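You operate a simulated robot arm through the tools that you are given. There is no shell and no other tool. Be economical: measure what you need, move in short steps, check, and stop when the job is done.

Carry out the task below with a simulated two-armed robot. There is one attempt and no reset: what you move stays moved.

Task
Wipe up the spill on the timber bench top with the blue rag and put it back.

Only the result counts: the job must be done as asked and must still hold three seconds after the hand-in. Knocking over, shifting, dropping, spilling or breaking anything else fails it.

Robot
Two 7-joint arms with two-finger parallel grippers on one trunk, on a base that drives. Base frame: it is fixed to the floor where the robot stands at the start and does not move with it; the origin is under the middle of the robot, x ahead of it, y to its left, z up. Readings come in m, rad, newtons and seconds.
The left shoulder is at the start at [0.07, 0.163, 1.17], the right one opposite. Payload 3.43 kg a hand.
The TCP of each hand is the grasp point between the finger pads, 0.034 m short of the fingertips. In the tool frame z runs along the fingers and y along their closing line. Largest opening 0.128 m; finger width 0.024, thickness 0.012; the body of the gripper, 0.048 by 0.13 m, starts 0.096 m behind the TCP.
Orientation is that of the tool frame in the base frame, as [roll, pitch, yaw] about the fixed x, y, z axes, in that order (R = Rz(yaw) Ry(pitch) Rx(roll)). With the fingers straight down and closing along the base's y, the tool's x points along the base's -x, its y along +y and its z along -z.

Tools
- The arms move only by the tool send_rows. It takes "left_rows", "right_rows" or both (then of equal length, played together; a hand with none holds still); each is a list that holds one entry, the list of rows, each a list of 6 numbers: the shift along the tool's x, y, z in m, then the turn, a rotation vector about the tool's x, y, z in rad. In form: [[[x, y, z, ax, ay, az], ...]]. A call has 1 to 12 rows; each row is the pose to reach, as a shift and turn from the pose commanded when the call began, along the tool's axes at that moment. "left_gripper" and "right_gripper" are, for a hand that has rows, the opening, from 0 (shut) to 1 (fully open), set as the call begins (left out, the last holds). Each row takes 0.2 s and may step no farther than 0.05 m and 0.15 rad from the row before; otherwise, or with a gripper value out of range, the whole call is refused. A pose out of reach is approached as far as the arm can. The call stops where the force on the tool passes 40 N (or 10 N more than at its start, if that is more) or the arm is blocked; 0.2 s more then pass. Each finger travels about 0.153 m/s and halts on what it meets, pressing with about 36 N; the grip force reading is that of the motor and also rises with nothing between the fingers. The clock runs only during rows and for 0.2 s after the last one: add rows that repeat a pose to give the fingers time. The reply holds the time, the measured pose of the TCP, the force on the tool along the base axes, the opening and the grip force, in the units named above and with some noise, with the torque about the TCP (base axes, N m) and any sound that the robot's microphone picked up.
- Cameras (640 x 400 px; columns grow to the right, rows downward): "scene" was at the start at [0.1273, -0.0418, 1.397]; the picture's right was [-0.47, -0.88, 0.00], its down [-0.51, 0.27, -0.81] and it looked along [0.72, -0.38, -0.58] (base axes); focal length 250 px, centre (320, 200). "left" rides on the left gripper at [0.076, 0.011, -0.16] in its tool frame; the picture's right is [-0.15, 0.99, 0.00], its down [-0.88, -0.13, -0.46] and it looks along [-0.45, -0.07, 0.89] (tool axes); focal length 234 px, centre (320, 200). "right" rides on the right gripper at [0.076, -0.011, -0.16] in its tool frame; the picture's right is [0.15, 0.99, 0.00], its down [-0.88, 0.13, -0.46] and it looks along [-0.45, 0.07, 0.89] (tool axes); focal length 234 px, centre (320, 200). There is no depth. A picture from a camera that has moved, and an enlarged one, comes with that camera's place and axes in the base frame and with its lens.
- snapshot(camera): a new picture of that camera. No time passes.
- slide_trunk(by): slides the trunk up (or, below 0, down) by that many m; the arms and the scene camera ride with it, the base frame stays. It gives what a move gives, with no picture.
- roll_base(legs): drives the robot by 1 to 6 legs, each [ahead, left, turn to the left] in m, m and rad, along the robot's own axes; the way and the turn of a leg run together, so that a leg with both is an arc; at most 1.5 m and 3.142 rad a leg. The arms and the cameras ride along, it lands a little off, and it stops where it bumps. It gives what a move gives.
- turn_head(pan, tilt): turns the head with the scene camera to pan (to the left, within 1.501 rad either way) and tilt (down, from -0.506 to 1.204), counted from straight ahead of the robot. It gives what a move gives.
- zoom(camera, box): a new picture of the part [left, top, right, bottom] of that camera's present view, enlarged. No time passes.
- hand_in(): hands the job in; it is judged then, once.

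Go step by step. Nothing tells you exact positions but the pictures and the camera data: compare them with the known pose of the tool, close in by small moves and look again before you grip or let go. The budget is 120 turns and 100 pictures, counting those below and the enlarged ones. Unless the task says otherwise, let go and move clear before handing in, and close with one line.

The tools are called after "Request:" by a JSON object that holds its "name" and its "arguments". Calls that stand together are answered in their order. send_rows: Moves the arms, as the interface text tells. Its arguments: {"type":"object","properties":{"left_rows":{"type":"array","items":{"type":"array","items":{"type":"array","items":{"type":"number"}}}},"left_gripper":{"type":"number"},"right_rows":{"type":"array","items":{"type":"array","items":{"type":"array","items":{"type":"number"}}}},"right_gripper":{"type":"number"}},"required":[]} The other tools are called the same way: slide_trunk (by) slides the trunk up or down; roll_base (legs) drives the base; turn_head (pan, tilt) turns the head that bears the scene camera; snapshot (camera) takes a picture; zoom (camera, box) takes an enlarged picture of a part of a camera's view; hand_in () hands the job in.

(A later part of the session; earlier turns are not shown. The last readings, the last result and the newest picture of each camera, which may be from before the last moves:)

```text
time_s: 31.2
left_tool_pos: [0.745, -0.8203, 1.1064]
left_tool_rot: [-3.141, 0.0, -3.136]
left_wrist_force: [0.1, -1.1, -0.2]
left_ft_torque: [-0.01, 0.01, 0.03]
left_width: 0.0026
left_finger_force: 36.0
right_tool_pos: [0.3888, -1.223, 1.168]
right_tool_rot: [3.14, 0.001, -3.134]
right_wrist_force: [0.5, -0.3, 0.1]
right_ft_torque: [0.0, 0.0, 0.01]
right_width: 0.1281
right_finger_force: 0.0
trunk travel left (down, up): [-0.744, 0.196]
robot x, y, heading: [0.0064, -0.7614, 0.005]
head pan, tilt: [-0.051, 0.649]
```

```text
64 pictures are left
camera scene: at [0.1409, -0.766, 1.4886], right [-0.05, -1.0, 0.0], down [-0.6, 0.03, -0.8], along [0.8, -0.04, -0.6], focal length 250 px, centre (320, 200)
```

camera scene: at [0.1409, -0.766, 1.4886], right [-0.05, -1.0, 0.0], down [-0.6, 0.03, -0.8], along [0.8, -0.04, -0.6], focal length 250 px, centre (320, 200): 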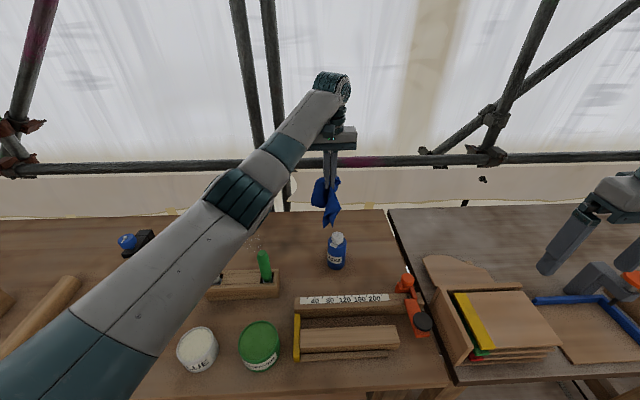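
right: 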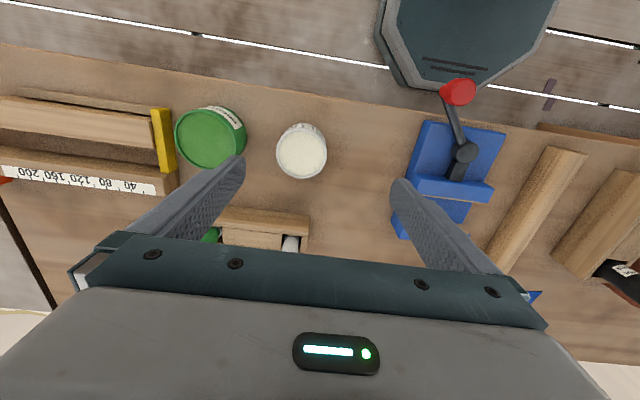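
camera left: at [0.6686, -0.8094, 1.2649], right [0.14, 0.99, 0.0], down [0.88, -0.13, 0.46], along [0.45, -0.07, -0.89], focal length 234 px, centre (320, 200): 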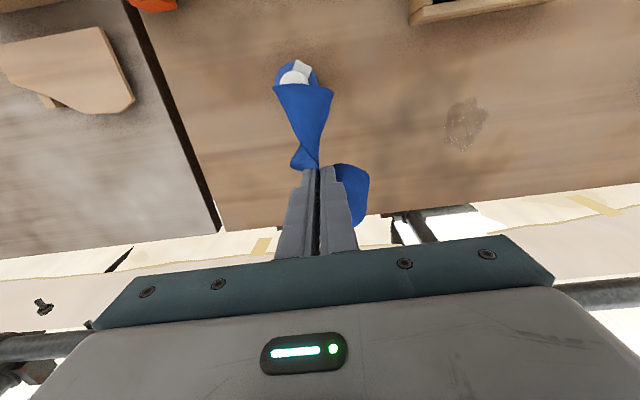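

Lifted cleanly. Rolling back 0.2 m gives the same head view as before the slip, so I can compare the bottle directly.

Request:
{"name": "roll_base", "arguments": {"legs": [[0, 0.205, 0]]}}

Request:
{"name": "snapshot", "arguments": {"camera": "scene"}}

Request:
{"name": "zoom", "arguments": {"camera": "scene", "box": [260, 200, 480, 340]}}

Request:
{"name": "snapshot", "arguments": {"camera": "left"}}

```text
time_s: 32.8
left_tool_pos: [0.7439, -0.6148, 1.1075]
left_tool_rot: [-3.139, 0.0, -3.137]
left_wrist_force: [1.2, 0.7, 0.4]
left_ft_torque: [-0.06, 0.01, 0.0]
left_width: 0.0027
left_finger_force: 35.9
right_tool_pos: [0.389, -1.0172, 1.167]
right_tool_rot: [3.14, 0.001, -3.135]
right_wrist_force: [0.1, 0.7, 1.3]
right_ft_torque: [0.02, 0.02, -0.01]
right_width: 0.128
right_finger_force: 0.0
trunk travel left (down, up): [-0.744, 0.196]
robot x, y, heading: [0.0065, -0.553, 0.003]
head pan, tilt: [-0.051, 0.649]
```

```text
63 pictures are left
camera scene: at [0.1396, -0.5602, 1.4886], right [-0.05, -1.0, 0.0], down [-0.6, 0.03, -0.8], along [0.8, -0.04, -0.6], focal length 250 px, centre (320, 200)
```

scene: 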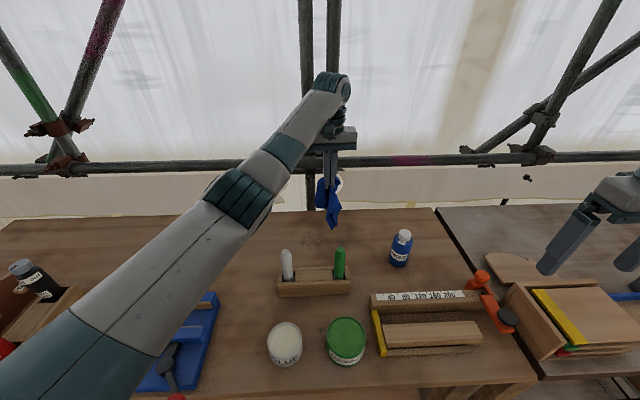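

```text
2.86 times, centred on (370, 270) of scene
camera zoom: at [0.1396, -0.5602, 1.4886], right [-0.05, -1.0, 0.0], down [-0.6, 0.03, -0.8], along [0.8, -0.04, -0.6], focal length 716 px, centre (177, 0)
```

zoom: 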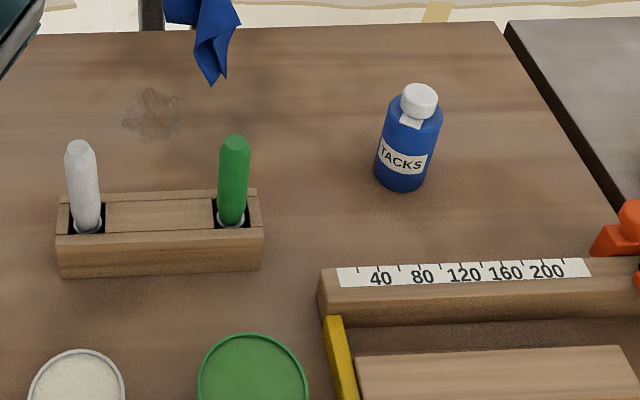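

```text
61 pictures are left
camera left: at [0.6673, -0.6037, 1.2649], right [0.14, 0.99, 0.0], down [0.88, -0.13, 0.46], along [0.45, -0.07, -0.89], focal length 234 px, centre (320, 200)
```

left: 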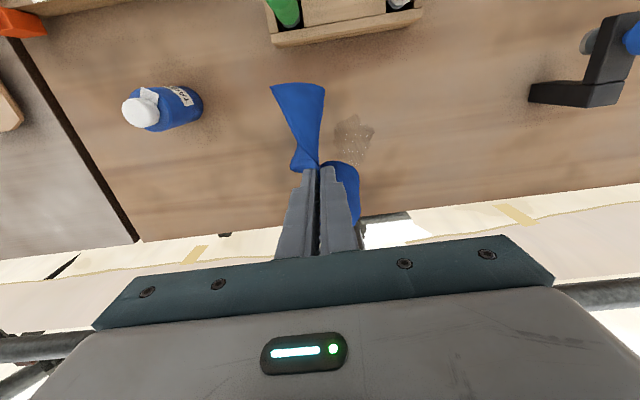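

The comparison is clear: everything else matches, but the bottle went from about (0.690, −0.809) to (0.675, −0.846), upright. I'll put it back with the empty right hand, going first above the bottle.

Request:
{"name": "send_rows", "arguments": {"right_rows": [[[-0.036, 0.021, 0, 0, 0, 0], [-0.072, 0.042, 0, 0, 0, 0], [-0.108, 0.064, 0, 0, 0, 0], [-0.144, 0.085, 0, 0, 0, 0], [-0.18, 0.106, 0, 0, 0, 0], [-0.216, 0.128, 0, 0, 0, 0], [-0.252, 0.149, 0, 0, 0, 0], [-0.286, 0.17, 0, 0, 0, 0], [-0.286, 0.17, 0.045, 0, 0, 0], [-0.286, 0.17, 0.09, 0, 0, 0], [-0.286, 0.17, 0.13, 0, 0, 0], [-0.286, 0.17, 0.13, 0, 0, 0]]], "right_gripper": 1}}

Request:
{"name": "snapshot", "arguments": {"camera": "right"}}

Request:
{"name": "zoom", "arguments": {"camera": "scene", "box": [260, 160, 480, 300]}}

```text
time_s: 35.4
left_tool_pos: [0.7424, -0.6136, 1.1076]
left_tool_rot: [-3.14, 0.0, -3.138]
left_wrist_force: [0.5, -0.1, -0.3]
left_ft_torque: [-0.04, -0.02, 0.01]
left_width: 0.0025
left_finger_force: 35.7
right_tool_pos: [0.6729, -0.8447, 1.0387]
right_tool_rot: [3.141, 0.0, -3.134]
right_wrist_force: [-0.6, 0.3, -0.4]
right_ft_torque: [-0.03, 0.0, 0.0]
right_width: 0.1281
right_finger_force: 0.0
trunk travel left (down, up): [-0.744, 0.196]
robot x, y, heading: [0.0034, -0.5565, 0.007]
head pan, tilt: [-0.051, 0.649]
```

```text
60 pictures are left
camera right: at [0.5969, -0.8564, 1.1972], right [-0.15, 0.99, 0.0], down [0.88, 0.14, 0.46], along [0.45, 0.07, -0.89], focal length 234 px, centre (320, 200)
```

right: 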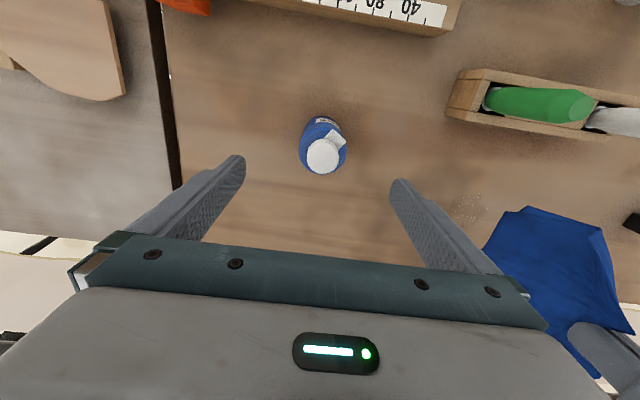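

```text
2.86 times, centred on (370, 230) of scene
camera zoom: at [0.1387, -0.5586, 1.4888], right [-0.05, -1.0, 0.0], down [-0.6, 0.03, -0.8], along [0.8, -0.04, -0.6], focal length 716 px, centre (177, 114)
```

zoom: 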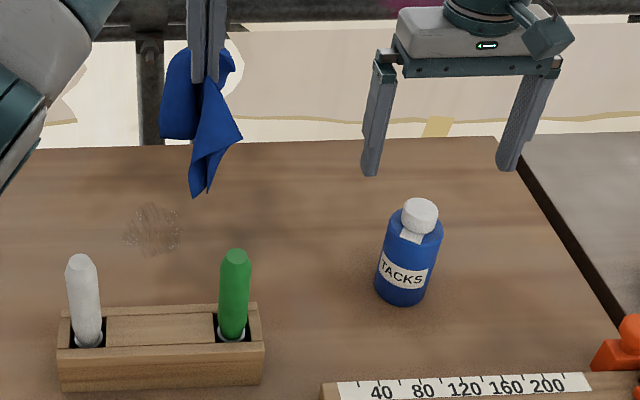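

The bottle is centred between the right fingers. I'll descend around its body.

Request:
{"name": "send_rows", "arguments": {"right_rows": [[[0, 0.002, 0.04, 0, 0, 0], [0, 0.003, 0.08, 0, 0, 0], [0, 0.003, 0.12, 0, 0, 0], [0, 0.003, 0.153, 0, 0, 0], [0, 0.003, 0.153, 0, 0, 0]]]}}

Request:
{"name": "snapshot", "arguments": {"camera": "right"}}

Request:
{"name": "zoom", "arguments": {"camera": "scene", "box": [260, 160, 480, 300]}}

```text
time_s: 36.6
left_tool_pos: [0.7417, -0.6133, 1.1072]
left_tool_rot: [-3.14, -0.001, -3.137]
left_wrist_force: [-0.3, -0.1, -0.5]
left_ft_torque: [-0.01, 0.0, 0.03]
left_width: 0.0027
left_finger_force: 36.1
right_tool_pos: [0.6366, -0.8668, 0.9289]
right_tool_rot: [3.139, 0.002, -3.135]
right_wrist_force: [-0.7, -0.3, -0.9]
right_ft_torque: [0.01, -0.01, 0.0]
right_width: 0.1281
right_finger_force: 0.1
right hand out of reach, approached as far as the arm can: row 2, 3, 4, 5
trunk travel left (down, up): [-0.744, 0.196]
robot x, y, heading: [0.0014, -0.5511, 0.008]
head pan, tilt: [-0.051, 0.649]
```

```text
58 pictures are left
camera right: at [0.5604, -0.879, 1.0883], right [-0.15, 0.99, 0.0], down [0.88, 0.14, 0.46], along [0.45, 0.07, -0.89], focal length 234 px, centre (320, 200)
```

right: 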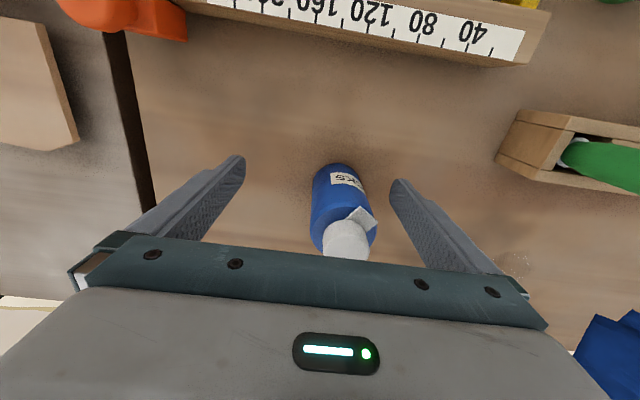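

```text
2.86 times, centred on (370, 230) of scene
camera zoom: at [0.1392, -0.5584, 1.4887], right [-0.05, -1.0, 0.0], down [-0.6, 0.03, -0.8], along [0.8, -0.04, -0.6], focal length 716 px, centre (177, 114)
```

zoom: 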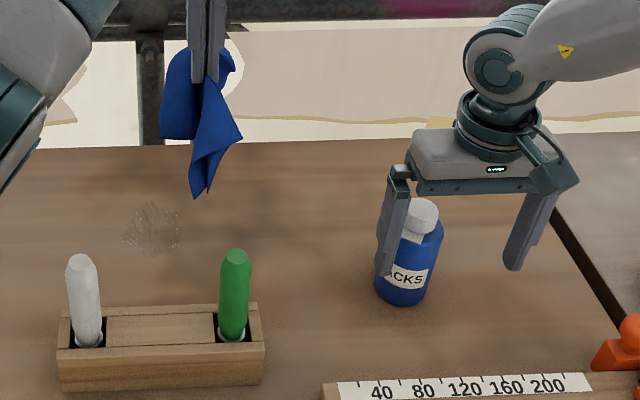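

The right hand fell short of the target, but nothing was touched. I'll raise it again, then lower the trunk so the arm can get down comfortably.

Request:
{"name": "send_rows", "arguments": {"right_rows": [[[0, 0, -0.04, 0, 0, 0], [0, 0, -0.08, 0, 0, 0], [0, 0, -0.12, 0, 0, 0], [0, 0, -0.155, 0, 0, 0], [0, 0, -0.155, 0, 0, 0]]]}}

Request:
{"name": "snapshot", "arguments": {"camera": "scene"}}

```text
time_s: 37.8
left_tool_pos: [0.7443, -0.6142, 1.1073]
left_tool_rot: [-3.138, 0.0, -3.136]
left_wrist_force: [0.2, 0.5, -0.6]
left_ft_torque: [-0.03, 0.02, 0.04]
left_width: 0.0027
left_finger_force: 36.2
right_tool_pos: [0.6348, -0.8667, 1.0853]
right_tool_rot: [3.14, -0.001, -3.135]
right_wrist_force: [-0.2, -0.9, 0.0]
right_ft_torque: [0.01, 0.03, -0.02]
right_width: 0.128
right_finger_force: 0.1
trunk travel left (down, up): [-0.744, 0.196]
robot x, y, heading: [0.0037, -0.5552, 0.01]
head pan, tilt: [-0.051, 0.649]
```

```text
56 pictures are left
camera scene: at [0.1404, -0.559, 1.4886], right [-0.05, -1.0, 0.0], down [-0.6, 0.03, -0.8], along [0.8, -0.04, -0.61], focal length 250 px, centre (320, 200)
```

scene: 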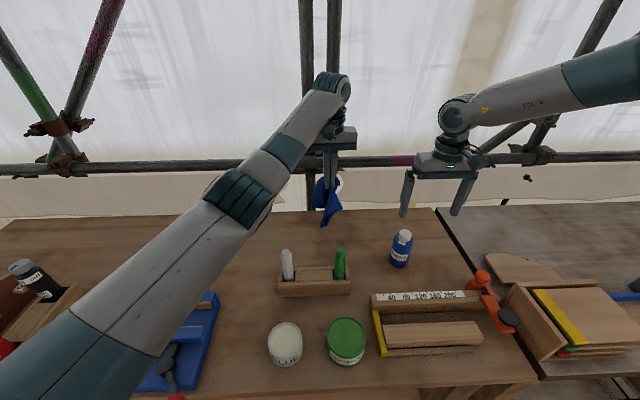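

I'll recentre the right hand over the bottle while high, then lower the trunk 0.1 m.

Request:
{"name": "send_rows", "arguments": {"right_rows": [[[-0.02, 0.012, 0, 0, 0, 0], [-0.038, 0.025, 0, 0, 0, 0], [-0.038, 0.025, 0, 0, 0, 0]]]}}

Request:
{"name": "slide_trunk", "arguments": {"by": -0.1}}

Request:
{"name": "snapshot", "arguments": {"camera": "right"}}

Request:
{"name": "snapshot", "arguments": {"camera": "scene"}}

```text
time_s: 38.6
left_tool_pos: [0.7426, -0.6139, 1.108]
left_tool_rot: [-3.14, -0.001, -3.138]
left_wrist_force: [-0.1, -0.2, -1.1]
left_ft_torque: [0.01, 0.01, -0.01]
left_width: 0.0028
left_finger_force: 35.8
right_tool_pos: [0.6719, -0.8399, 1.086]
right_tool_rot: [3.141, -0.002, -3.138]
right_wrist_force: [-0.7, -0.4, 0.5]
right_ft_torque: [0.0, -0.04, 0.03]
right_width: 0.1281
right_finger_force: 0.1
trunk travel left (down, up): [-0.744, 0.196]
robot x, y, heading: [0.0041, -0.5528, 0.004]
head pan, tilt: [-0.051, 0.649]
```

```text
time_s: 39.9
left_tool_pos: [0.7432, -0.6137, 1.0083]
left_tool_rot: [-3.139, 0.001, -3.135]
left_wrist_force: [-0.2, 0.5, -0.5]
left_ft_torque: [-0.02, 0.01, 0.01]
left_width: 0.0025
left_finger_force: 36.2
right_tool_pos: [0.6719, -0.8386, 0.9863]
right_tool_rot: [3.139, -0.001, -3.135]
right_wrist_force: [0.1, -0.3, 0.2]
right_ft_torque: [0.01, 0.01, 0.01]
right_width: 0.1281
right_finger_force: 0.0
trunk travel left (down, up): [-0.644, 0.296]
robot x, y, heading: [0.0044, -0.55, 0.006]
head pan, tilt: [-0.051, 0.649]
```

```text
55 pictures are left
camera right: at [0.5967, -0.8506, 1.1449], right [-0.15, 0.99, 0.0], down [0.88, 0.14, 0.46], along [0.45, 0.07, -0.89], focal length 234 px, centre (320, 200)
```

right: 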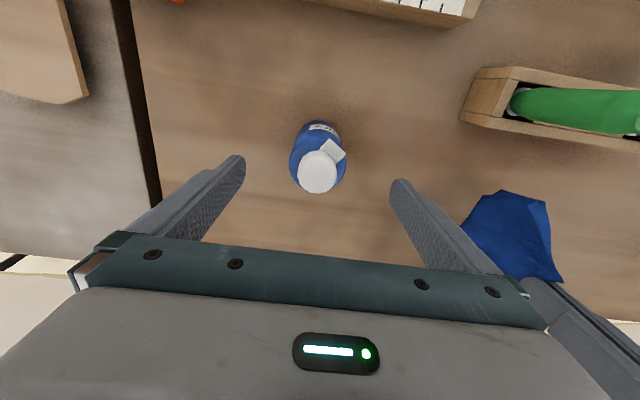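

```text
54 pictures are left
camera scene: at [0.1394, -0.5586, 1.3887], right [-0.05, -1.0, 0.0], down [-0.6, 0.03, -0.8], along [0.8, -0.04, -0.6], focal length 250 px, centre (320, 200)
```

scene: 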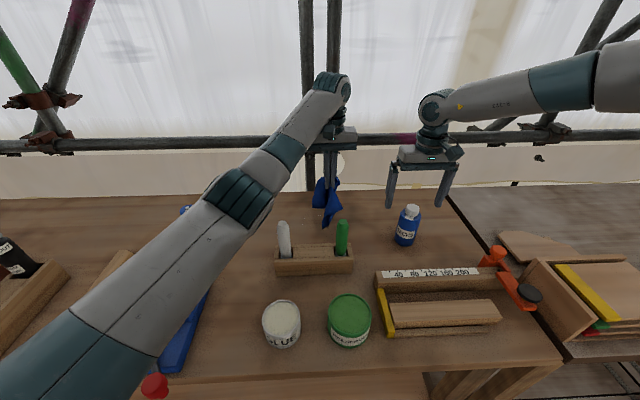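

Well centred on the bottle. Descending in small steps.

Request:
{"name": "send_rows", "arguments": {"right_rows": [[[0, -0.002, 0.03, 0, 0, 0], [0, -0.002, 0.06, 0, 0, 0], [0, -0.002, 0.085, 0, 0, 0], [0, -0.002, 0.1, 0, 0, 0], [0, -0.002, 0.1, 0, 0, 0]]]}}

Request:
{"name": "snapshot", "arguments": {"camera": "right"}}

```text
time_s: 41.1
left_tool_pos: [0.7438, -0.6121, 1.0078]
left_tool_rot: [-3.139, 0.001, -3.136]
left_wrist_force: [0.3, 0.2, 0.0]
left_ft_torque: [-0.02, -0.01, -0.02]
left_width: 0.0028
left_finger_force: 35.9
right_tool_pos: [0.6681, -0.8431, 0.8866]
right_tool_rot: [3.14, 0.003, -3.138]
right_wrist_force: [-0.2, -0.5, 0.0]
right_ft_torque: [-0.02, 0.01, -0.01]
right_width: 0.1278
right_finger_force: 0.1
right hand out of reach, approached as far as the arm can: row 4, 5
trunk travel left (down, up): [-0.644, 0.296]
robot x, y, heading: [0.0057, -0.5537, 0.008]
head pan, tilt: [-0.051, 0.649]
```

```text
53 pictures are left
camera right: at [0.5927, -0.8543, 1.0455], right [-0.15, 0.99, 0.0], down [0.88, 0.13, 0.46], along [0.45, 0.07, -0.89], focal length 234 px, centre (320, 200)
```

right: 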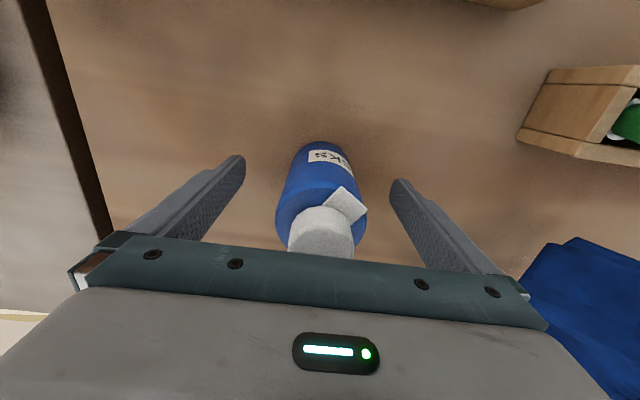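

The fingers straddle the bottle but are right at the reach limit. Before gripping I'll raise both hands 6 cm and then lower the trunk the same amount, to leave room for the corrective move.

Request:
{"name": "send_rows", "arguments": {"right_rows": [[[0, 0, -0.03, 0, 0, 0], [0, 0, -0.06, 0, 0, 0], [0, 0, -0.09, 0, 0, 0], [0, 0, -0.09, 0, 0, 0]]], "left_rows": [[[0, 0, -0.03, 0, 0, 0], [0, 0, -0.06, 0, 0, 0], [0, 0, -0.09, 0, 0, 0], [0, 0, -0.09, 0, 0, 0]]]}}

```text
time_s: 42.1
left_tool_pos: [0.7433, -0.6129, 1.0968]
left_tool_rot: [-3.141, -0.001, -3.138]
left_wrist_force: [-0.1, 0.8, -0.2]
left_ft_torque: [-0.02, 0.03, 0.0]
left_width: 0.0027
left_finger_force: 35.8
right_tool_pos: [0.669, -0.8428, 0.9751]
right_tool_rot: [3.14, -0.002, -3.134]
right_wrist_force: [-0.8, -0.4, 0.1]
right_ft_torque: [0.02, 0.05, 0.02]
right_width: 0.1278
right_finger_force: 0.0
trunk travel left (down, up): [-0.644, 0.296]
robot x, y, heading: [0.0045, -0.552, 0.007]
head pan, tilt: [-0.051, 0.649]
```

Request:
{"name": "slide_trunk", "arguments": {"by": -0.08}}

Request:
{"name": "snapshot", "arguments": {"camera": "scene"}}

Request:
{"name": "snapshot", "arguments": {"camera": "right"}}

```text
time_s: 43.3
left_tool_pos: [0.743, -0.6148, 1.0162]
left_tool_rot: [-3.139, 0.0, -3.136]
left_wrist_force: [-1.3, 0.6, 0.7]
left_ft_torque: [-0.02, 0.04, 0.04]
left_width: 0.0026
left_finger_force: 35.7
right_tool_pos: [0.6671, -0.8433, 0.8966]
right_tool_rot: [-3.141, 0.0, -3.136]
right_wrist_force: [-0.3, -0.4, -0.3]
right_ft_torque: [-0.02, -0.02, -0.03]
right_width: 0.1283
right_finger_force: 0.1
trunk travel left (down, up): [-0.564, 0.376]
robot x, y, heading: [0.0031, -0.5571, 0.002]
head pan, tilt: [-0.051, 0.649]
```

```text
52 pictures are left
camera scene: at [0.1393, -0.5586, 1.3087], right [-0.05, -1.0, 0.0], down [-0.6, 0.03, -0.8], along [0.8, -0.04, -0.6], focal length 250 px, centre (320, 200)
```

scene: 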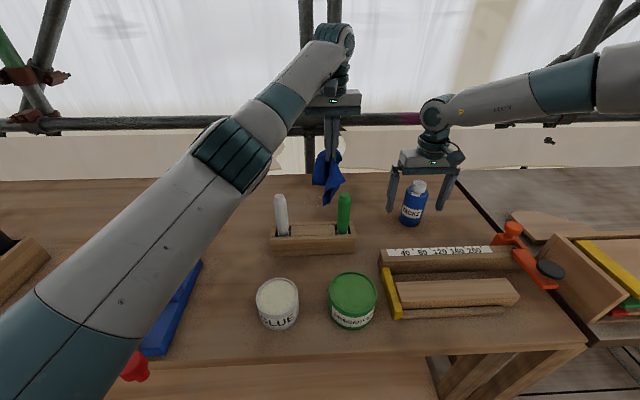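

```text
51 pictures are left
camera right: at [0.5924, -0.8543, 1.0557], right [-0.15, 0.99, 0.0], down [0.88, 0.14, 0.46], along [0.45, 0.07, -0.89], focal length 234 px, centre (320, 200)
```

right: 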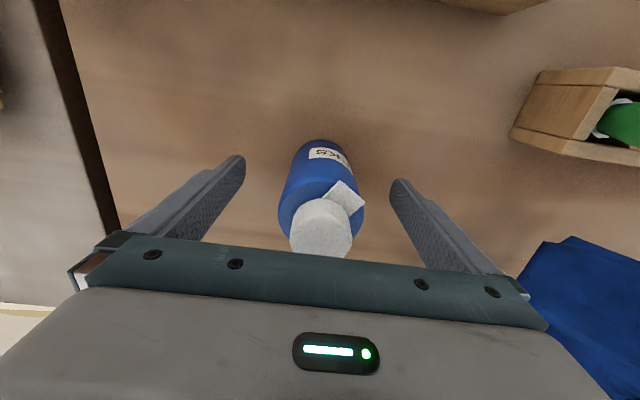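

Centred. I'll lower 1 cm and close gently on the bottle.

Request:
{"name": "send_rows", "arguments": {"right_rows": [[[0, 0, 0.006, 0, 0, 0], [0, 0, 0.012, 0, 0, 0], [0, 0, 0.012, 0, 0, 0]]]}}

Request:
{"name": "send_rows", "arguments": {"right_rows": [[[0, 0, 0, 0, 0, 0], [0, 0, 0, 0, 0, 0], [0, 0, 0, 0, 0, 0]]], "right_gripper": 0.3}}

Request:
{"name": "snapshot", "arguments": {"camera": "right"}}

```text
time_s: 44.1
left_tool_pos: [0.7424, -0.6139, 1.0172]
left_tool_rot: [-3.14, 0.0, -3.137]
left_wrist_force: [-0.6, -0.2, -0.6]
left_ft_torque: [0.02, -0.01, 0.05]
left_width: 0.0028
left_finger_force: 35.9
right_tool_pos: [0.6668, -0.8441, 0.8839]
right_tool_rot: [3.14, 0.0, -3.136]
right_wrist_force: [-1.1, -0.1, 0.2]
right_ft_torque: [-0.01, 0.0, 0.01]
right_width: 0.1277
right_finger_force: 0.0
trunk travel left (down, up): [-0.564, 0.376]
robot x, y, heading: [0.002, -0.5551, 0.006]
head pan, tilt: [-0.051, 0.649]
```

```text
time_s: 44.9
left_tool_pos: [0.7424, -0.6148, 1.0166]
left_tool_rot: [-3.139, 0.0, -3.137]
left_wrist_force: [-0.3, -0.4, -0.8]
left_ft_torque: [-0.03, -0.02, -0.03]
left_width: 0.0023
left_finger_force: 36.3
right_tool_pos: [0.6666, -0.8433, 0.8827]
right_tool_rot: [3.14, -0.001, -3.137]
right_wrist_force: [0.0, -0.4, -0.3]
right_ft_torque: [-0.09, -0.01, -0.01]
right_width: 0.0565
right_finger_force: 36.1
trunk travel left (down, up): [-0.564, 0.376]
robot x, y, heading: [0.0005, -0.5587, 0.006]
head pan, tilt: [-0.051, 0.649]
```

```text
50 pictures are left
camera right: at [0.5921, -0.8546, 1.0431], right [-0.15, 0.99, 0.0], down [0.88, 0.14, 0.46], along [0.45, 0.07, -0.89], focal length 234 px, centre (320, 200)
```

right: 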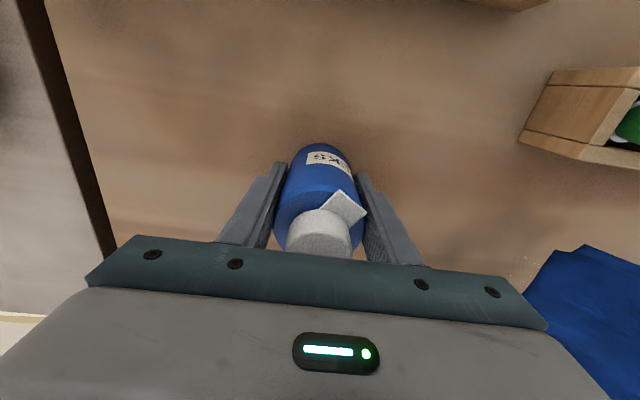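

The bottle is gripped at 56 mm diameter. I'll lift it 6 mm, shift it (+0.016, +0.037) and set it down again.

Request:
{"name": "send_rows", "arguments": {"right_rows": [[[0, 0, -0.006, 0, 0, 0], [-0.005, 0.012, -0.006, 0, 0, 0], [-0.01, 0.024, -0.006, 0, 0, 0], [-0.016, 0.0365, -0.006, 0, 0, 0], [-0.016, 0.0365, -0.006, 0, 0, 0], [-0.016, 0.0365, -0.003, 0, 0, 0], [-0.016, 0.0365, 0.0, 0, 0, 0], [-0.016, 0.0365, 0.0, 0, 0, 0]]]}}

Request:
{"name": "snapshot", "arguments": {"camera": "right"}}

Request:
{"name": "zoom", "arguments": {"camera": "scene", "box": [320, 130, 500, 250]}}

```text
time_s: 46.7
left_tool_pos: [0.7424, -0.6146, 1.0164]
left_tool_rot: [-3.14, 0.0, -3.136]
left_wrist_force: [-1.1, 0.5, -0.7]
left_ft_torque: [0.02, 0.01, 0.03]
left_width: 0.0025
left_finger_force: 36.0
right_tool_pos: [0.6831, -0.8073, 0.8839]
right_tool_rot: [3.14, 0.001, -3.135]
right_wrist_force: [0.6, -0.5, -0.8]
right_ft_torque: [0.02, 0.01, -0.01]
right_width: 0.0565
right_finger_force: 35.9
trunk travel left (down, up): [-0.564, 0.376]
robot x, y, heading: [-0.0004, -0.5537, 0.005]
head pan, tilt: [-0.051, 0.649]
```

```text
49 pictures are left
camera right: at [0.6076, -0.8185, 1.0433], right [-0.15, 0.99, 0.0], down [0.88, 0.14, 0.46], along [0.45, 0.07, -0.89], focal length 234 px, centre (320, 200)
```

right: 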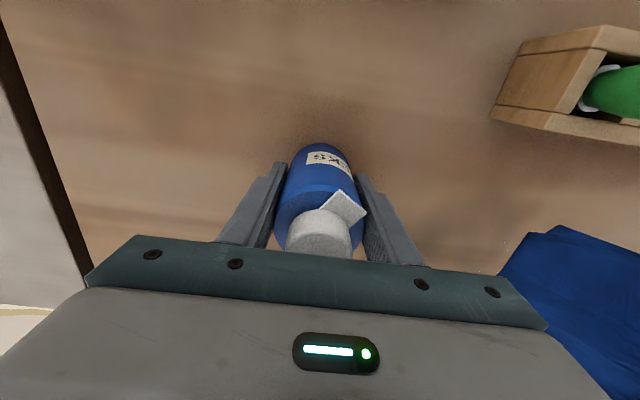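

```text
3.33 times, centred on (410, 190) of scene
camera zoom: at [0.1398, -0.5587, 1.3086], right [-0.05, -1.0, 0.0], down [-0.6, 0.03, -0.8], along [0.8, -0.04, -0.6], focal length 835 px, centre (20, 233)
```

zoom: 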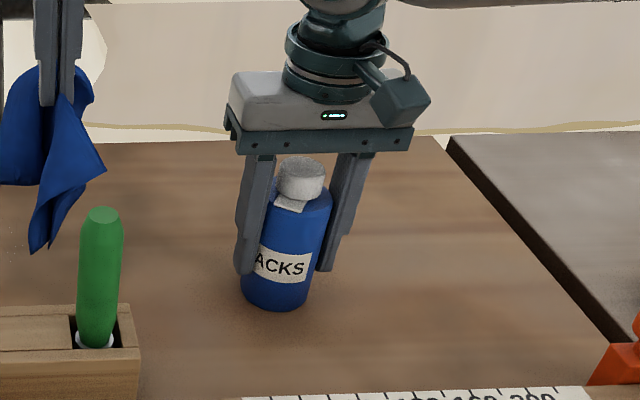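

Request:
{"name": "send_rows", "arguments": {"right_rows": [[[0, 0, 0.001, 0, 0, 0], [0, 0, 0.002, 0, 0, 0], [0, 0, 0.002, 0, 0, 0]]]}}

```text
time_s: 47.5
left_tool_pos: [0.7416, -0.6144, 1.0171]
left_tool_rot: [-3.141, -0.001, -3.138]
left_wrist_force: [-0.2, 1.4, -0.5]
left_ft_torque: [-0.02, 0.0, 0.01]
left_width: 0.0027
left_finger_force: 35.6
right_tool_pos: [0.6829, -0.8067, 0.8827]
right_tool_rot: [3.14, 0.003, -3.137]
right_wrist_force: [3.9, -2.0, 9.2]
right_ft_torque: [-0.23, -0.04, 0.11]
right_width: 0.0565
right_finger_force: 35.8
trunk travel left (down, up): [-0.564, 0.376]
robot x, y, heading: [0.0035, -0.5553, 0.008]
head pan, tilt: [-0.051, 0.649]
```

The bottle is touching the bench, with about 9 N upward. I'll release by opening the fingers in place.

Request:
{"name": "send_rows", "arguments": {"right_rows": [[[0, 0, -0.001, 0, 0, 0], [0, 0, -0.001, 0, 0, 0], [0, 0, -0.001, 0, 0, 0], [0, 0, -0.001, 0, 0, 0]]], "right_gripper": 1}}

Request:
{"name": "snapshot", "arguments": {"camera": "right"}}

```text
time_s: 48.5
left_tool_pos: [0.7419, -0.614, 1.0157]
left_tool_rot: [-3.141, 0.0, -3.135]
left_wrist_force: [-1.1, 0.6, -0.1]
left_ft_torque: [0.01, -0.01, 0.0]
left_width: 0.0025
left_finger_force: 35.3
right_tool_pos: [0.6834, -0.8074, 0.8823]
right_tool_rot: [3.14, 0.001, -3.136]
right_wrist_force: [0.2, -0.3, -0.2]
right_ft_torque: [0.0, -0.02, 0.02]
right_width: 0.1279
right_finger_force: 0.0
trunk travel left (down, up): [-0.564, 0.376]
robot x, y, heading: [0.0022, -0.5575, 0.01]
head pan, tilt: [-0.051, 0.649]
```

```text
47 pictures are left
camera right: at [0.6071, -0.8183, 1.0425], right [-0.15, 0.99, 0.0], down [0.88, 0.13, 0.46], along [0.45, 0.07, -0.89], focal length 234 px, centre (320, 200)
```

right: 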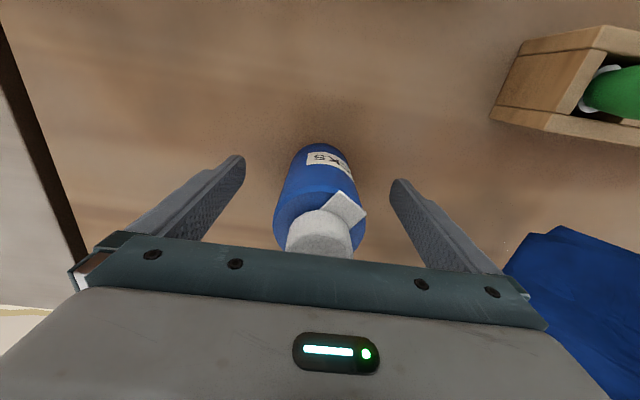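

Released and standing. I'll take the right hand straight up, then back to its earlier place, clear of everything.

Request:
{"name": "send_rows", "arguments": {"right_rows": [[[0, 0, -0.04, 0, 0, 0], [0, 0, -0.08, 0, 0, 0], [0, 0, -0.12, 0, 0, 0], [0, 0, -0.16, 0, 0, 0], [0.035, -0.025, -0.175, 0, 0, 0], [0.07, -0.05, -0.19, 0, 0, 0], [0.11, -0.075, -0.2, 0, 0, 0], [0.15, -0.1, -0.2, 0, 0, 0], [0.19, -0.125, -0.2, 0, 0, 0], [0.23, -0.15, -0.2, 0, 0, 0], [0.265, -0.18, -0.2, 0, 0, 0], [0.29, -0.2, -0.2, 0, 0, 0]]]}}

Request:
{"name": "slide_trunk", "arguments": {"by": 0.1}}

Request:
{"name": "snapshot", "arguments": {"camera": "left"}}

Request:
{"name": "snapshot", "arguments": {"camera": "scene"}}

```text
time_s: 51.1
left_tool_pos: [0.7424, -0.6144, 1.0174]
left_tool_rot: [-3.139, 0.001, -3.137]
left_wrist_force: [-0.5, -0.1, -0.3]
left_ft_torque: [-0.01, -0.03, 0.04]
left_width: 0.0025
left_finger_force: 36.2
right_tool_pos: [0.3936, -1.0112, 1.0844]
right_tool_rot: [3.139, 0.001, -3.133]
right_wrist_force: [-1.0, -0.7, 0.6]
right_ft_torque: [0.0, -0.02, 0.0]
right_width: 0.1282
right_finger_force: 0.1
trunk travel left (down, up): [-0.564, 0.376]
robot x, y, heading: [-0.0007, -0.5538, 0.003]
head pan, tilt: [-0.051, 0.649]
```

```text
time_s: 52.4
left_tool_pos: [0.7435, -0.6143, 1.1165]
left_tool_rot: [-3.14, 0.0, -3.137]
left_wrist_force: [0.5, 0.4, -0.2]
left_ft_torque: [-0.03, 0.01, 0.01]
left_width: 0.0026
left_finger_force: 35.9
right_tool_pos: [0.396, -1.011, 1.1852]
right_tool_rot: [3.141, 0.0, -3.135]
right_wrist_force: [0.4, -0.3, -0.8]
right_ft_torque: [0.01, 0.02, 0.02]
right_width: 0.128
right_finger_force: 0.1
trunk travel left (down, up): [-0.664, 0.276]
robot x, y, heading: [0.0046, -0.5554, 0.006]
head pan, tilt: [-0.051, 0.649]
```

```text
46 pictures are left
camera left: at [0.6668, -0.6038, 1.2739], right [0.14, 0.99, 0.0], down [0.88, -0.13, 0.46], along [0.45, -0.07, -0.89], focal length 234 px, centre (320, 200)
```

left: 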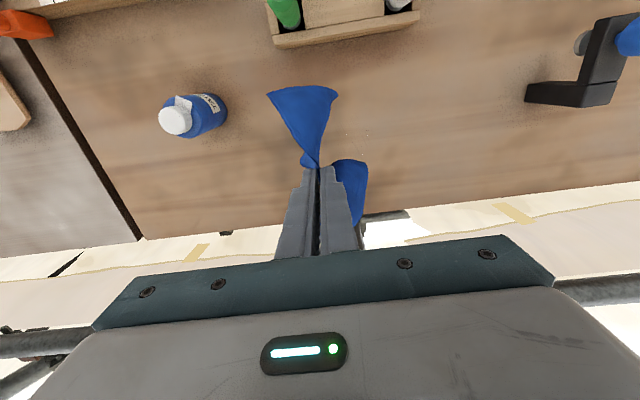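

```text
45 pictures are left
camera scene: at [0.1399, -0.559, 1.4086], right [-0.05, -1.0, 0.0], down [-0.6, 0.03, -0.8], along [0.8, -0.04, -0.6], focal length 250 px, centre (320, 200)
```

scene: 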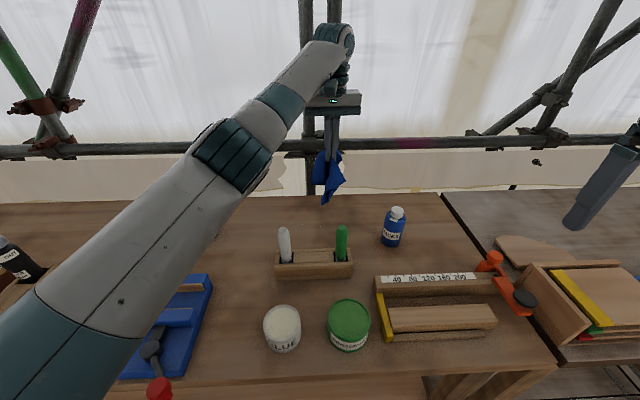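

The bottle's edge is now at (0.694, −0.778), against (0.690, −0.777) originally, so it's back in place. The spill looks much fainter; zooming in.

Request:
{"name": "zoom", "arguments": {"camera": "left", "box": [280, 60, 480, 220]}}

Request:
{"name": "zoom", "arguments": {"camera": "scene", "box": [240, 180, 400, 280]}}

```text
2.50 times, centred on (380, 140) of left
camera zoom: at [0.6668, -0.6038, 1.2739], right [0.14, 0.99, 0.0], down [0.88, -0.13, 0.46], along [0.45, -0.07, -0.89], focal length 585 px, centre (170, 350)
```

zoom: 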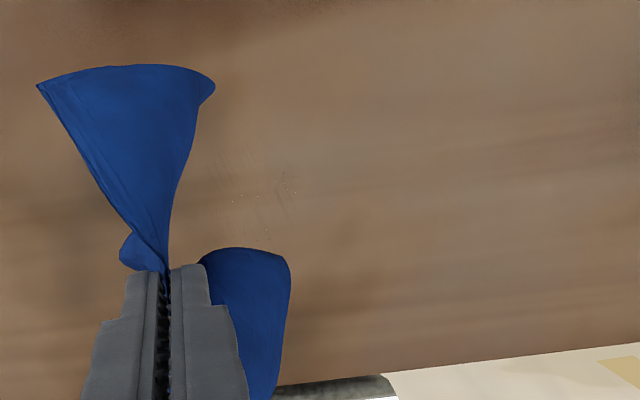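

```text
4.00 times, centred on (320, 230) of scene
camera zoom: at [0.1399, -0.559, 1.4086], right [-0.05, -1.0, 0.0], down [-0.6, 0.03, -0.8], along [0.8, -0.04, -0.6], focal length 1002 px, centre (320, 80)
```

zoom: 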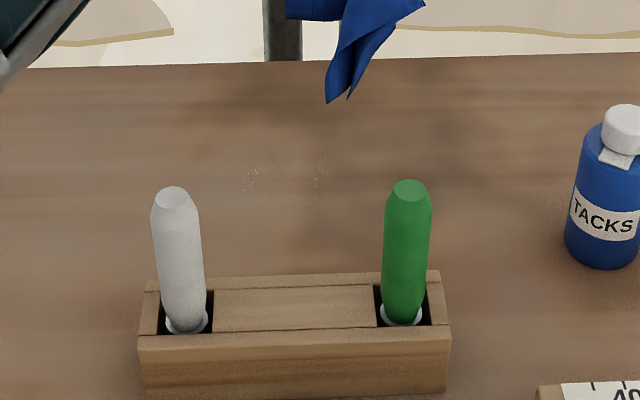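

Only faint specks are left around x 0.74–0.79, y −0.52…−0.58. I'll do a second pass, first moving over the spill and down.

Request:
{"name": "send_rows", "arguments": {"left_rows": [[[-0.02, 0.03, 0, 0, 0, 0], [-0.042, 0.06, 0, 0, 0, 0], [-0.042, 0.06, 0.045, 0, 0, 0], [-0.042, 0.06, 0.09, 0, 0, 0], [-0.042, 0.06, 0.135, 0, 0, 0], [-0.042, 0.06, 0.18, 0, 0, 0], [-0.042, 0.06, 0.22, 0, 0, 0], [-0.042, 0.06, 0.24, 0, 0, 0], [-0.042, 0.06, 0.252, 0, 0, 0], [-0.042, 0.06, 0.257, 0, 0, 0], [-0.042, 0.06, 0.257, 0, 0, 0]]]}}

Request:
{"name": "snapshot", "arguments": {"camera": "left"}}

Request:
{"name": "snapshot", "arguments": {"camera": "scene"}}

```text
time_s: 54.8
left_tool_pos: [0.7819, -0.5534, 0.8589]
left_tool_rot: [-3.141, 0.001, -3.137]
left_wrist_force: [-1.0, 1.4, 3.9]
left_ft_torque: [0.02, 0.03, -0.02]
left_width: 0.0025
left_finger_force: 36.0
right_tool_pos: [0.3957, -1.0097, 1.1854]
right_tool_rot: [3.14, -0.001, -3.135]
right_wrist_force: [0.1, 0.0, -0.5]
right_ft_torque: [0.01, 0.02, -0.01]
right_width: 0.1278
right_finger_force: 0.0
trunk travel left (down, up): [-0.664, 0.276]
robot x, y, heading: [0.0022, -0.5532, 0.007]
head pan, tilt: [-0.051, 0.649]
```

```text
42 pictures are left
camera left: at [0.7071, -0.5428, 1.0171], right [0.14, 0.99, 0.0], down [0.88, -0.13, 0.46], along [0.45, -0.07, -0.89], focal length 234 px, centre (320, 200)
```

left: 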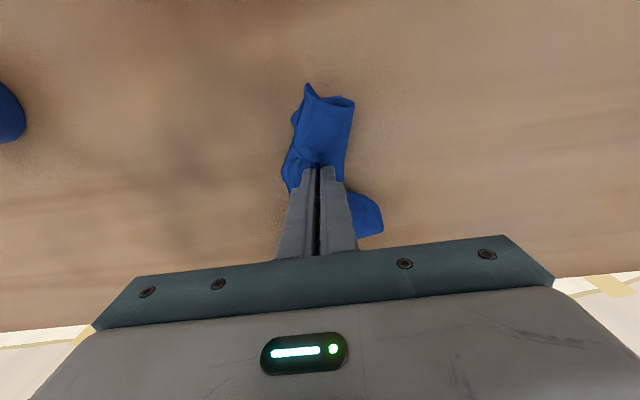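

```text
41 pictures are left
camera scene: at [0.1392, -0.5588, 1.4086], right [-0.05, -1.0, 0.0], down [-0.6, 0.03, -0.8], along [0.8, -0.04, -0.6], focal length 250 px, centre (320, 200)
```

scene: 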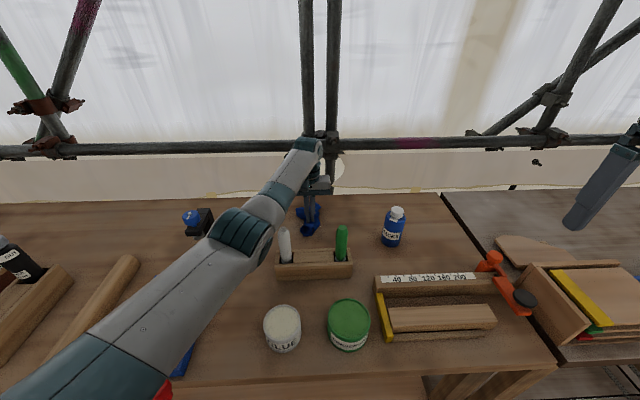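

The rag is on the bench again. Second set of strokes with light pressure, kept well short of the bottle and block.

Request:
{"name": "send_rows", "arguments": {"left_rows": [[[-0.015, 0.03, 0.001, 0, 0, 0], [-0.015, 0.05, 0.001, 0, 0, 0], [-0.015, 0.01, 0.001, 0, 0, 0], [-0.015, -0.03, 0.001, 0, 0, 0], [-0.015, -0.05, 0.001, 0, 0, 0], [0.005, -0.05, 0.001, 0, 0, 0], [0.01, -0.01, 0.001, 0, 0, 0], [0.01, 0.03, 0.001, 0, 0, 0], [0.01, 0.055, 0.001, 0, 0, 0], [0.03, 0.05, 0.001, 0, 0, 0], [0.03, 0.01, 0.001, 0, 0, 0], [0.03, -0.03, 0.001, 0, 0, 0]]]}}

Request:
{"name": "send_rows", "arguments": {"left_rows": [[[0, -0.02, 0, 0, 0, 0], [-0.02, -0.01, 0, 0, 0, 0], [-0.02, 0.02, 0, 0, 0, 0], [-0.02, 0.06, 0, 0, 0, 0], [0.005, 0.07, 0, 0, 0, 0], [0.005, 0.03, 0, 0, 0, 0], [0.005, -0.01, 0, 0, 0, 0], [0.005, 0.0, -0.04, 0, 0, 0], [0.005, 0.0, -0.08, 0, 0, 0], [0.005, 0.0, -0.12, 0, 0, 0], [0.005, 0.0, -0.17, 0, 0, 0], [0.005, 0.0, -0.21, 0, 0, 0]]]}}

Request:
{"name": "snapshot", "arguments": {"camera": "left"}}

Request:
{"name": "zoom", "arguments": {"camera": "scene", "box": [240, 160, 440, 285]}}

```text
time_s: 57.4
left_tool_pos: [0.7532, -0.5842, 0.8572]
left_tool_rot: [-3.14, 0.001, -3.137]
left_wrist_force: [-0.6, 0.2, 2.9]
left_ft_torque: [0.01, 0.03, -0.01]
left_width: 0.0026
left_finger_force: 35.9
left hand out of reach, approached as far as the arm can: row 4, 5
right_tool_pos: [0.3963, -1.0111, 1.185]
right_tool_rot: [3.139, 0.001, -3.134]
right_wrist_force: [0.2, -1.3, -0.4]
right_ft_torque: [-0.02, -0.01, 0.03]
right_width: 0.1277
right_finger_force: 0.0
trunk travel left (down, up): [-0.664, 0.276]
robot x, y, heading: [0.0001, -0.553, 0.004]
head pan, tilt: [-0.051, 0.649]
```

```text
time_s: 60.0
left_tool_pos: [0.7655, -0.5923, 1.0674]
left_tool_rot: [-3.139, -0.003, -3.139]
left_wrist_force: [0.3, -0.3, 0.4]
left_ft_torque: [-0.02, -0.03, 0.0]
left_width: 0.0024
left_finger_force: 35.6
left hand out of reach, approached as far as the arm can: row 10, 11, 12
right_tool_pos: [0.3942, -1.01, 1.1839]
right_tool_rot: [3.141, 0.001, -3.135]
right_wrist_force: [-0.1, -1.3, 0.1]
right_ft_torque: [0.04, -0.04, 0.02]
right_width: 0.128
right_finger_force: 0.0
trunk travel left (down, up): [-0.664, 0.276]
robot x, y, heading: [0.001, -0.5544, 0.003]
head pan, tilt: [-0.051, 0.649]
```

```text
40 pictures are left
camera left: at [0.6901, -0.5817, 1.2255], right [0.14, 0.99, 0.0], down [0.88, -0.13, 0.45], along [0.45, -0.07, -0.89], focal length 234 px, centre (320, 200)
```

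left: 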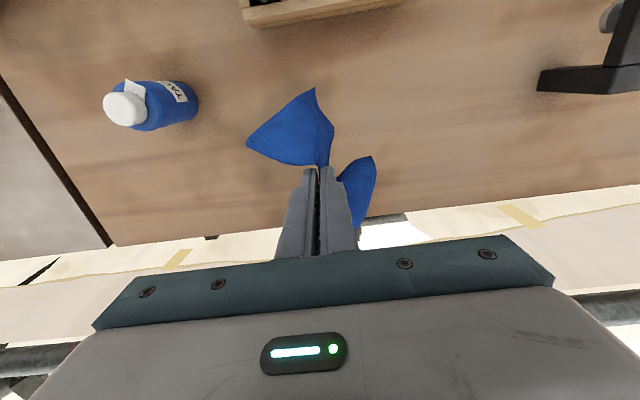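

```text
3.20 times, centred on (340, 222) of scene
camera zoom: at [0.1383, -0.5595, 1.4087], right [-0.05, -1.0, 0.0], down [-0.6, 0.03, -0.8], along [0.8, -0.04, -0.6], focal length 802 px, centre (256, 128)
```

zoom: 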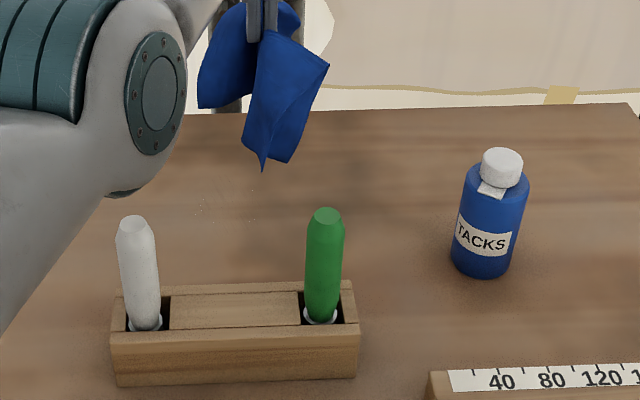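

Almost clean, with a few specks near (0.77–0.785, −0.53) and (0.763, −0.584). One more pass over those.

Request:
{"name": "send_rows", "arguments": {"left_rows": [[[-0.005, 0.02, 0.04, 0, 0, 0], [-0.01, 0.037, 0.08, 0, 0, 0], [-0.01, 0.037, 0.125, 0, 0, 0], [-0.01, 0.037, 0.165, 0, 0, 0], [-0.01, 0.037, 0.19, 0, 0, 0], [-0.01, 0.037, 0.203, 0, 0, 0], [-0.01, 0.037, 0.211, 0, 0, 0], [-0.01, 0.037, 0.211, 0, 0, 0]]]}}

Request:
{"name": "send_rows", "arguments": {"left_rows": [[[0, 0.03, 0, 0, 0, 0], [-0.015, 0.05, 0, 0, 0, 0], [0.02, 0.04, 0, 0, 0, 0], [-0.015, 0.025, 0, 0, 0, 0], [0.02, 0.01, 0, 0, 0, 0], [-0.01, -0.005, 0, 0, 0, 0], [0.02, -0.02, 0, 0, 0, 0], [-0.01, -0.035, 0, 0, 0, 0], [0.02, -0.05, 0, 0, 0, 0], [0, -0.03, 0, 0, 0, 0], [0, 0.01, 0, 0, 0, 0], [0, 0.05, 0, 0, 0, 0]]]}}

Request:
{"name": "send_rows", "arguments": {"left_rows": [[[0, -0.03, 0, 0, 0, 0], [0, -0.07, 0, 0, 0, 0], [0.02, -0.09, 0, 0, 0, 0], [0.02, -0.05, 0, 0, 0, 0], [0.02, -0.01, 0, 0, 0, 0], [0, -0.01, 0, 0, 0, 0], [0, -0.01, -0.04, 0, 0, 0], [0, -0.01, -0.08, 0, 0, 0], [0, 0.0, -0.12, 0, 0, 0], [0, 0.03, -0.155, 0, 0, 0], [0, 0.06, -0.19, 0, 0, 0], [0, 0.09, -0.22, 0, 0, 0]]]}}

Request:
{"name": "zoom", "arguments": {"camera": "left", "box": [0, 0, 400, 250]}}

Request:
{"name": "zoom", "arguments": {"camera": "scene", "box": [240, 160, 440, 285]}}

```text
time_s: 61.8
left_tool_pos: [0.7769, -0.5541, 0.8597]
left_tool_rot: [3.141, 0.003, -3.137]
left_wrist_force: [1.0, 0.4, 14.7]
left_ft_torque: [0.03, 0.06, 0.0]
left_width: 0.0024
left_finger_force: 36.1
right_tool_pos: [0.3953, -1.0098, 1.1854]
right_tool_rot: [-3.14, 0.0, -3.135]
right_wrist_force: [-0.1, -0.3, -0.2]
right_ft_torque: [-0.01, 0.0, 0.01]
right_width: 0.1279
right_finger_force: 0.0
trunk travel left (down, up): [-0.664, 0.276]
robot x, y, heading: [0.0036, -0.5555, 0.004]
head pan, tilt: [-0.051, 0.649]
```

```text
time_s: 64.4
left_tool_pos: [0.7741, -0.5053, 0.8592]
left_tool_rot: [-3.136, 0.003, -3.138]
left_wrist_force: [0.9, -7.5, 22.3]
left_ft_torque: [-0.29, 0.04, 0.08]
left_width: 0.0026
left_finger_force: 36.2
left hand out of reach, approached as far as the arm can: row 8
right_tool_pos: [0.3908, -1.011, 1.1859]
right_tool_rot: [3.14, 0.001, -3.135]
right_wrist_force: [-0.2, 0.7, -0.6]
right_ft_torque: [-0.04, -0.05, 0.03]
right_width: 0.1279
right_finger_force: 0.1
trunk travel left (down, up): [-0.664, 0.276]
robot x, y, heading: [0.002, -0.554, 0.005]
head pan, tilt: [-0.051, 0.649]
```

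```text
time_s: 67.0
left_tool_pos: [0.7846, -0.4135, 1.0772]
left_tool_rot: [-3.139, -0.002, -3.137]
left_wrist_force: [-0.2, 0.8, 0.1]
left_ft_torque: [0.04, -0.02, 0.03]
left_width: 0.0029
left_finger_force: 35.9
left hand out of reach, approached as far as the arm can: row 10, 11, 12
right_tool_pos: [0.3939, -1.0108, 1.1853]
right_tool_rot: [3.141, 0.001, -3.136]
right_wrist_force: [-0.4, -0.1, -0.9]
right_ft_torque: [0.02, -0.02, -0.01]
right_width: 0.1281
right_finger_force: 0.1
trunk travel left (down, up): [-0.664, 0.276]
robot x, y, heading: [0.0007, -0.5545, 0.001]
head pan, tilt: [-0.051, 0.649]
```

```text
1.60 times, centred on (200, 125) of left
camera zoom: at [0.7093, -0.4014, 1.2354], right [0.14, 0.99, 0.0], down [0.88, -0.13, 0.45], along [0.45, -0.07, -0.89], focal length 375 px, centre (512, 320)
```

zoom: 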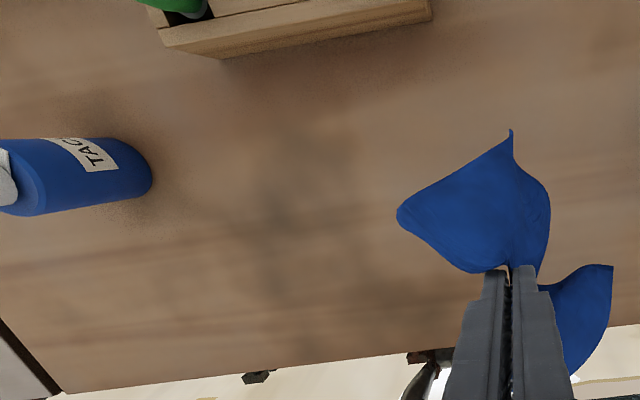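

```text
3.20 times, centred on (340, 222) of scene
camera zoom: at [0.1388, -0.5583, 1.4087], right [-0.05, -1.0, 0.0], down [-0.6, 0.03, -0.8], along [0.8, -0.04, -0.6], focal length 802 px, centre (256, 128)
```

zoom: 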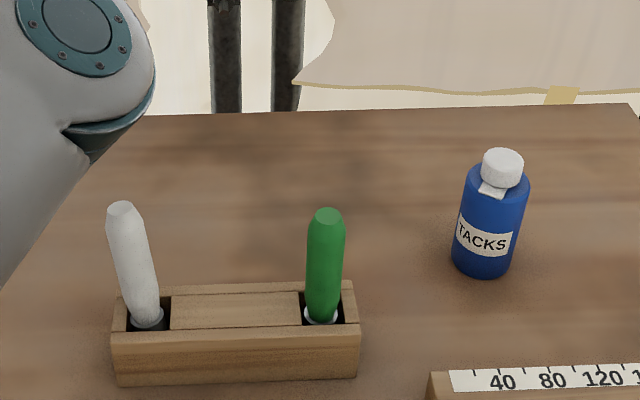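

The spill is gone. The white marker seems to lean a little more than before, perhaps brushed by my forearm. I'll raise the trunk straight up to clear it and look closely.

Request:
{"name": "slide_trunk", "arguments": {"by": 0.12}}

Request:
{"name": "zoom", "arguments": {"camera": "scene", "box": [240, 200, 440, 325]}}

Request:
{"name": "snapshot", "arguments": {"camera": "scene"}}

```text
time_s: 68.5
left_tool_pos: [0.7867, -0.4131, 1.1972]
left_tool_rot: [-3.141, -0.001, -3.134]
left_wrist_force: [-0.1, 0.2, 0.2]
left_ft_torque: [0.01, -0.02, -0.01]
left_width: 0.0025
left_finger_force: 35.7
right_tool_pos: [0.3947, -1.0114, 1.3043]
right_tool_rot: [3.141, 0.0, -3.135]
right_wrist_force: [0.9, 0.0, -0.2]
right_ft_torque: [0.01, -0.02, 0.0]
right_width: 0.128
right_finger_force: 0.1
trunk travel left (down, up): [-0.784, 0.156]
robot x, y, heading: [0.0053, -0.5554, 0.006]
head pan, tilt: [-0.051, 0.649]
```

```text
3.20 times, centred on (340, 262) of scene
camera zoom: at [0.1398, -0.5589, 1.5286], right [-0.05, -1.0, 0.0], down [-0.6, 0.03, -0.8], along [0.8, -0.04, -0.6], focal length 802 px, centre (256, 0)
```

zoom: 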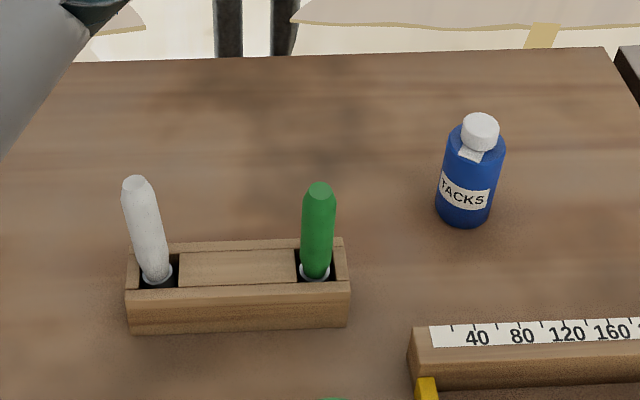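

```text
35 pictures are left
camera scene: at [0.1398, -0.5589, 1.5286], right [-0.05, -1.0, 0.0], down [-0.6, 0.03, -0.8], along [0.8, -0.04, -0.6], focal length 250 px, centre (320, 200)
```

scene: 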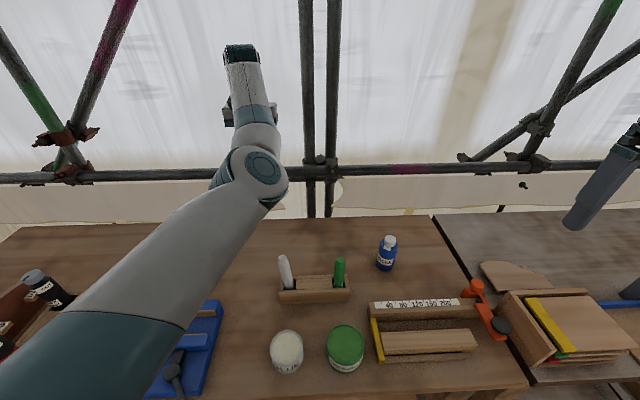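

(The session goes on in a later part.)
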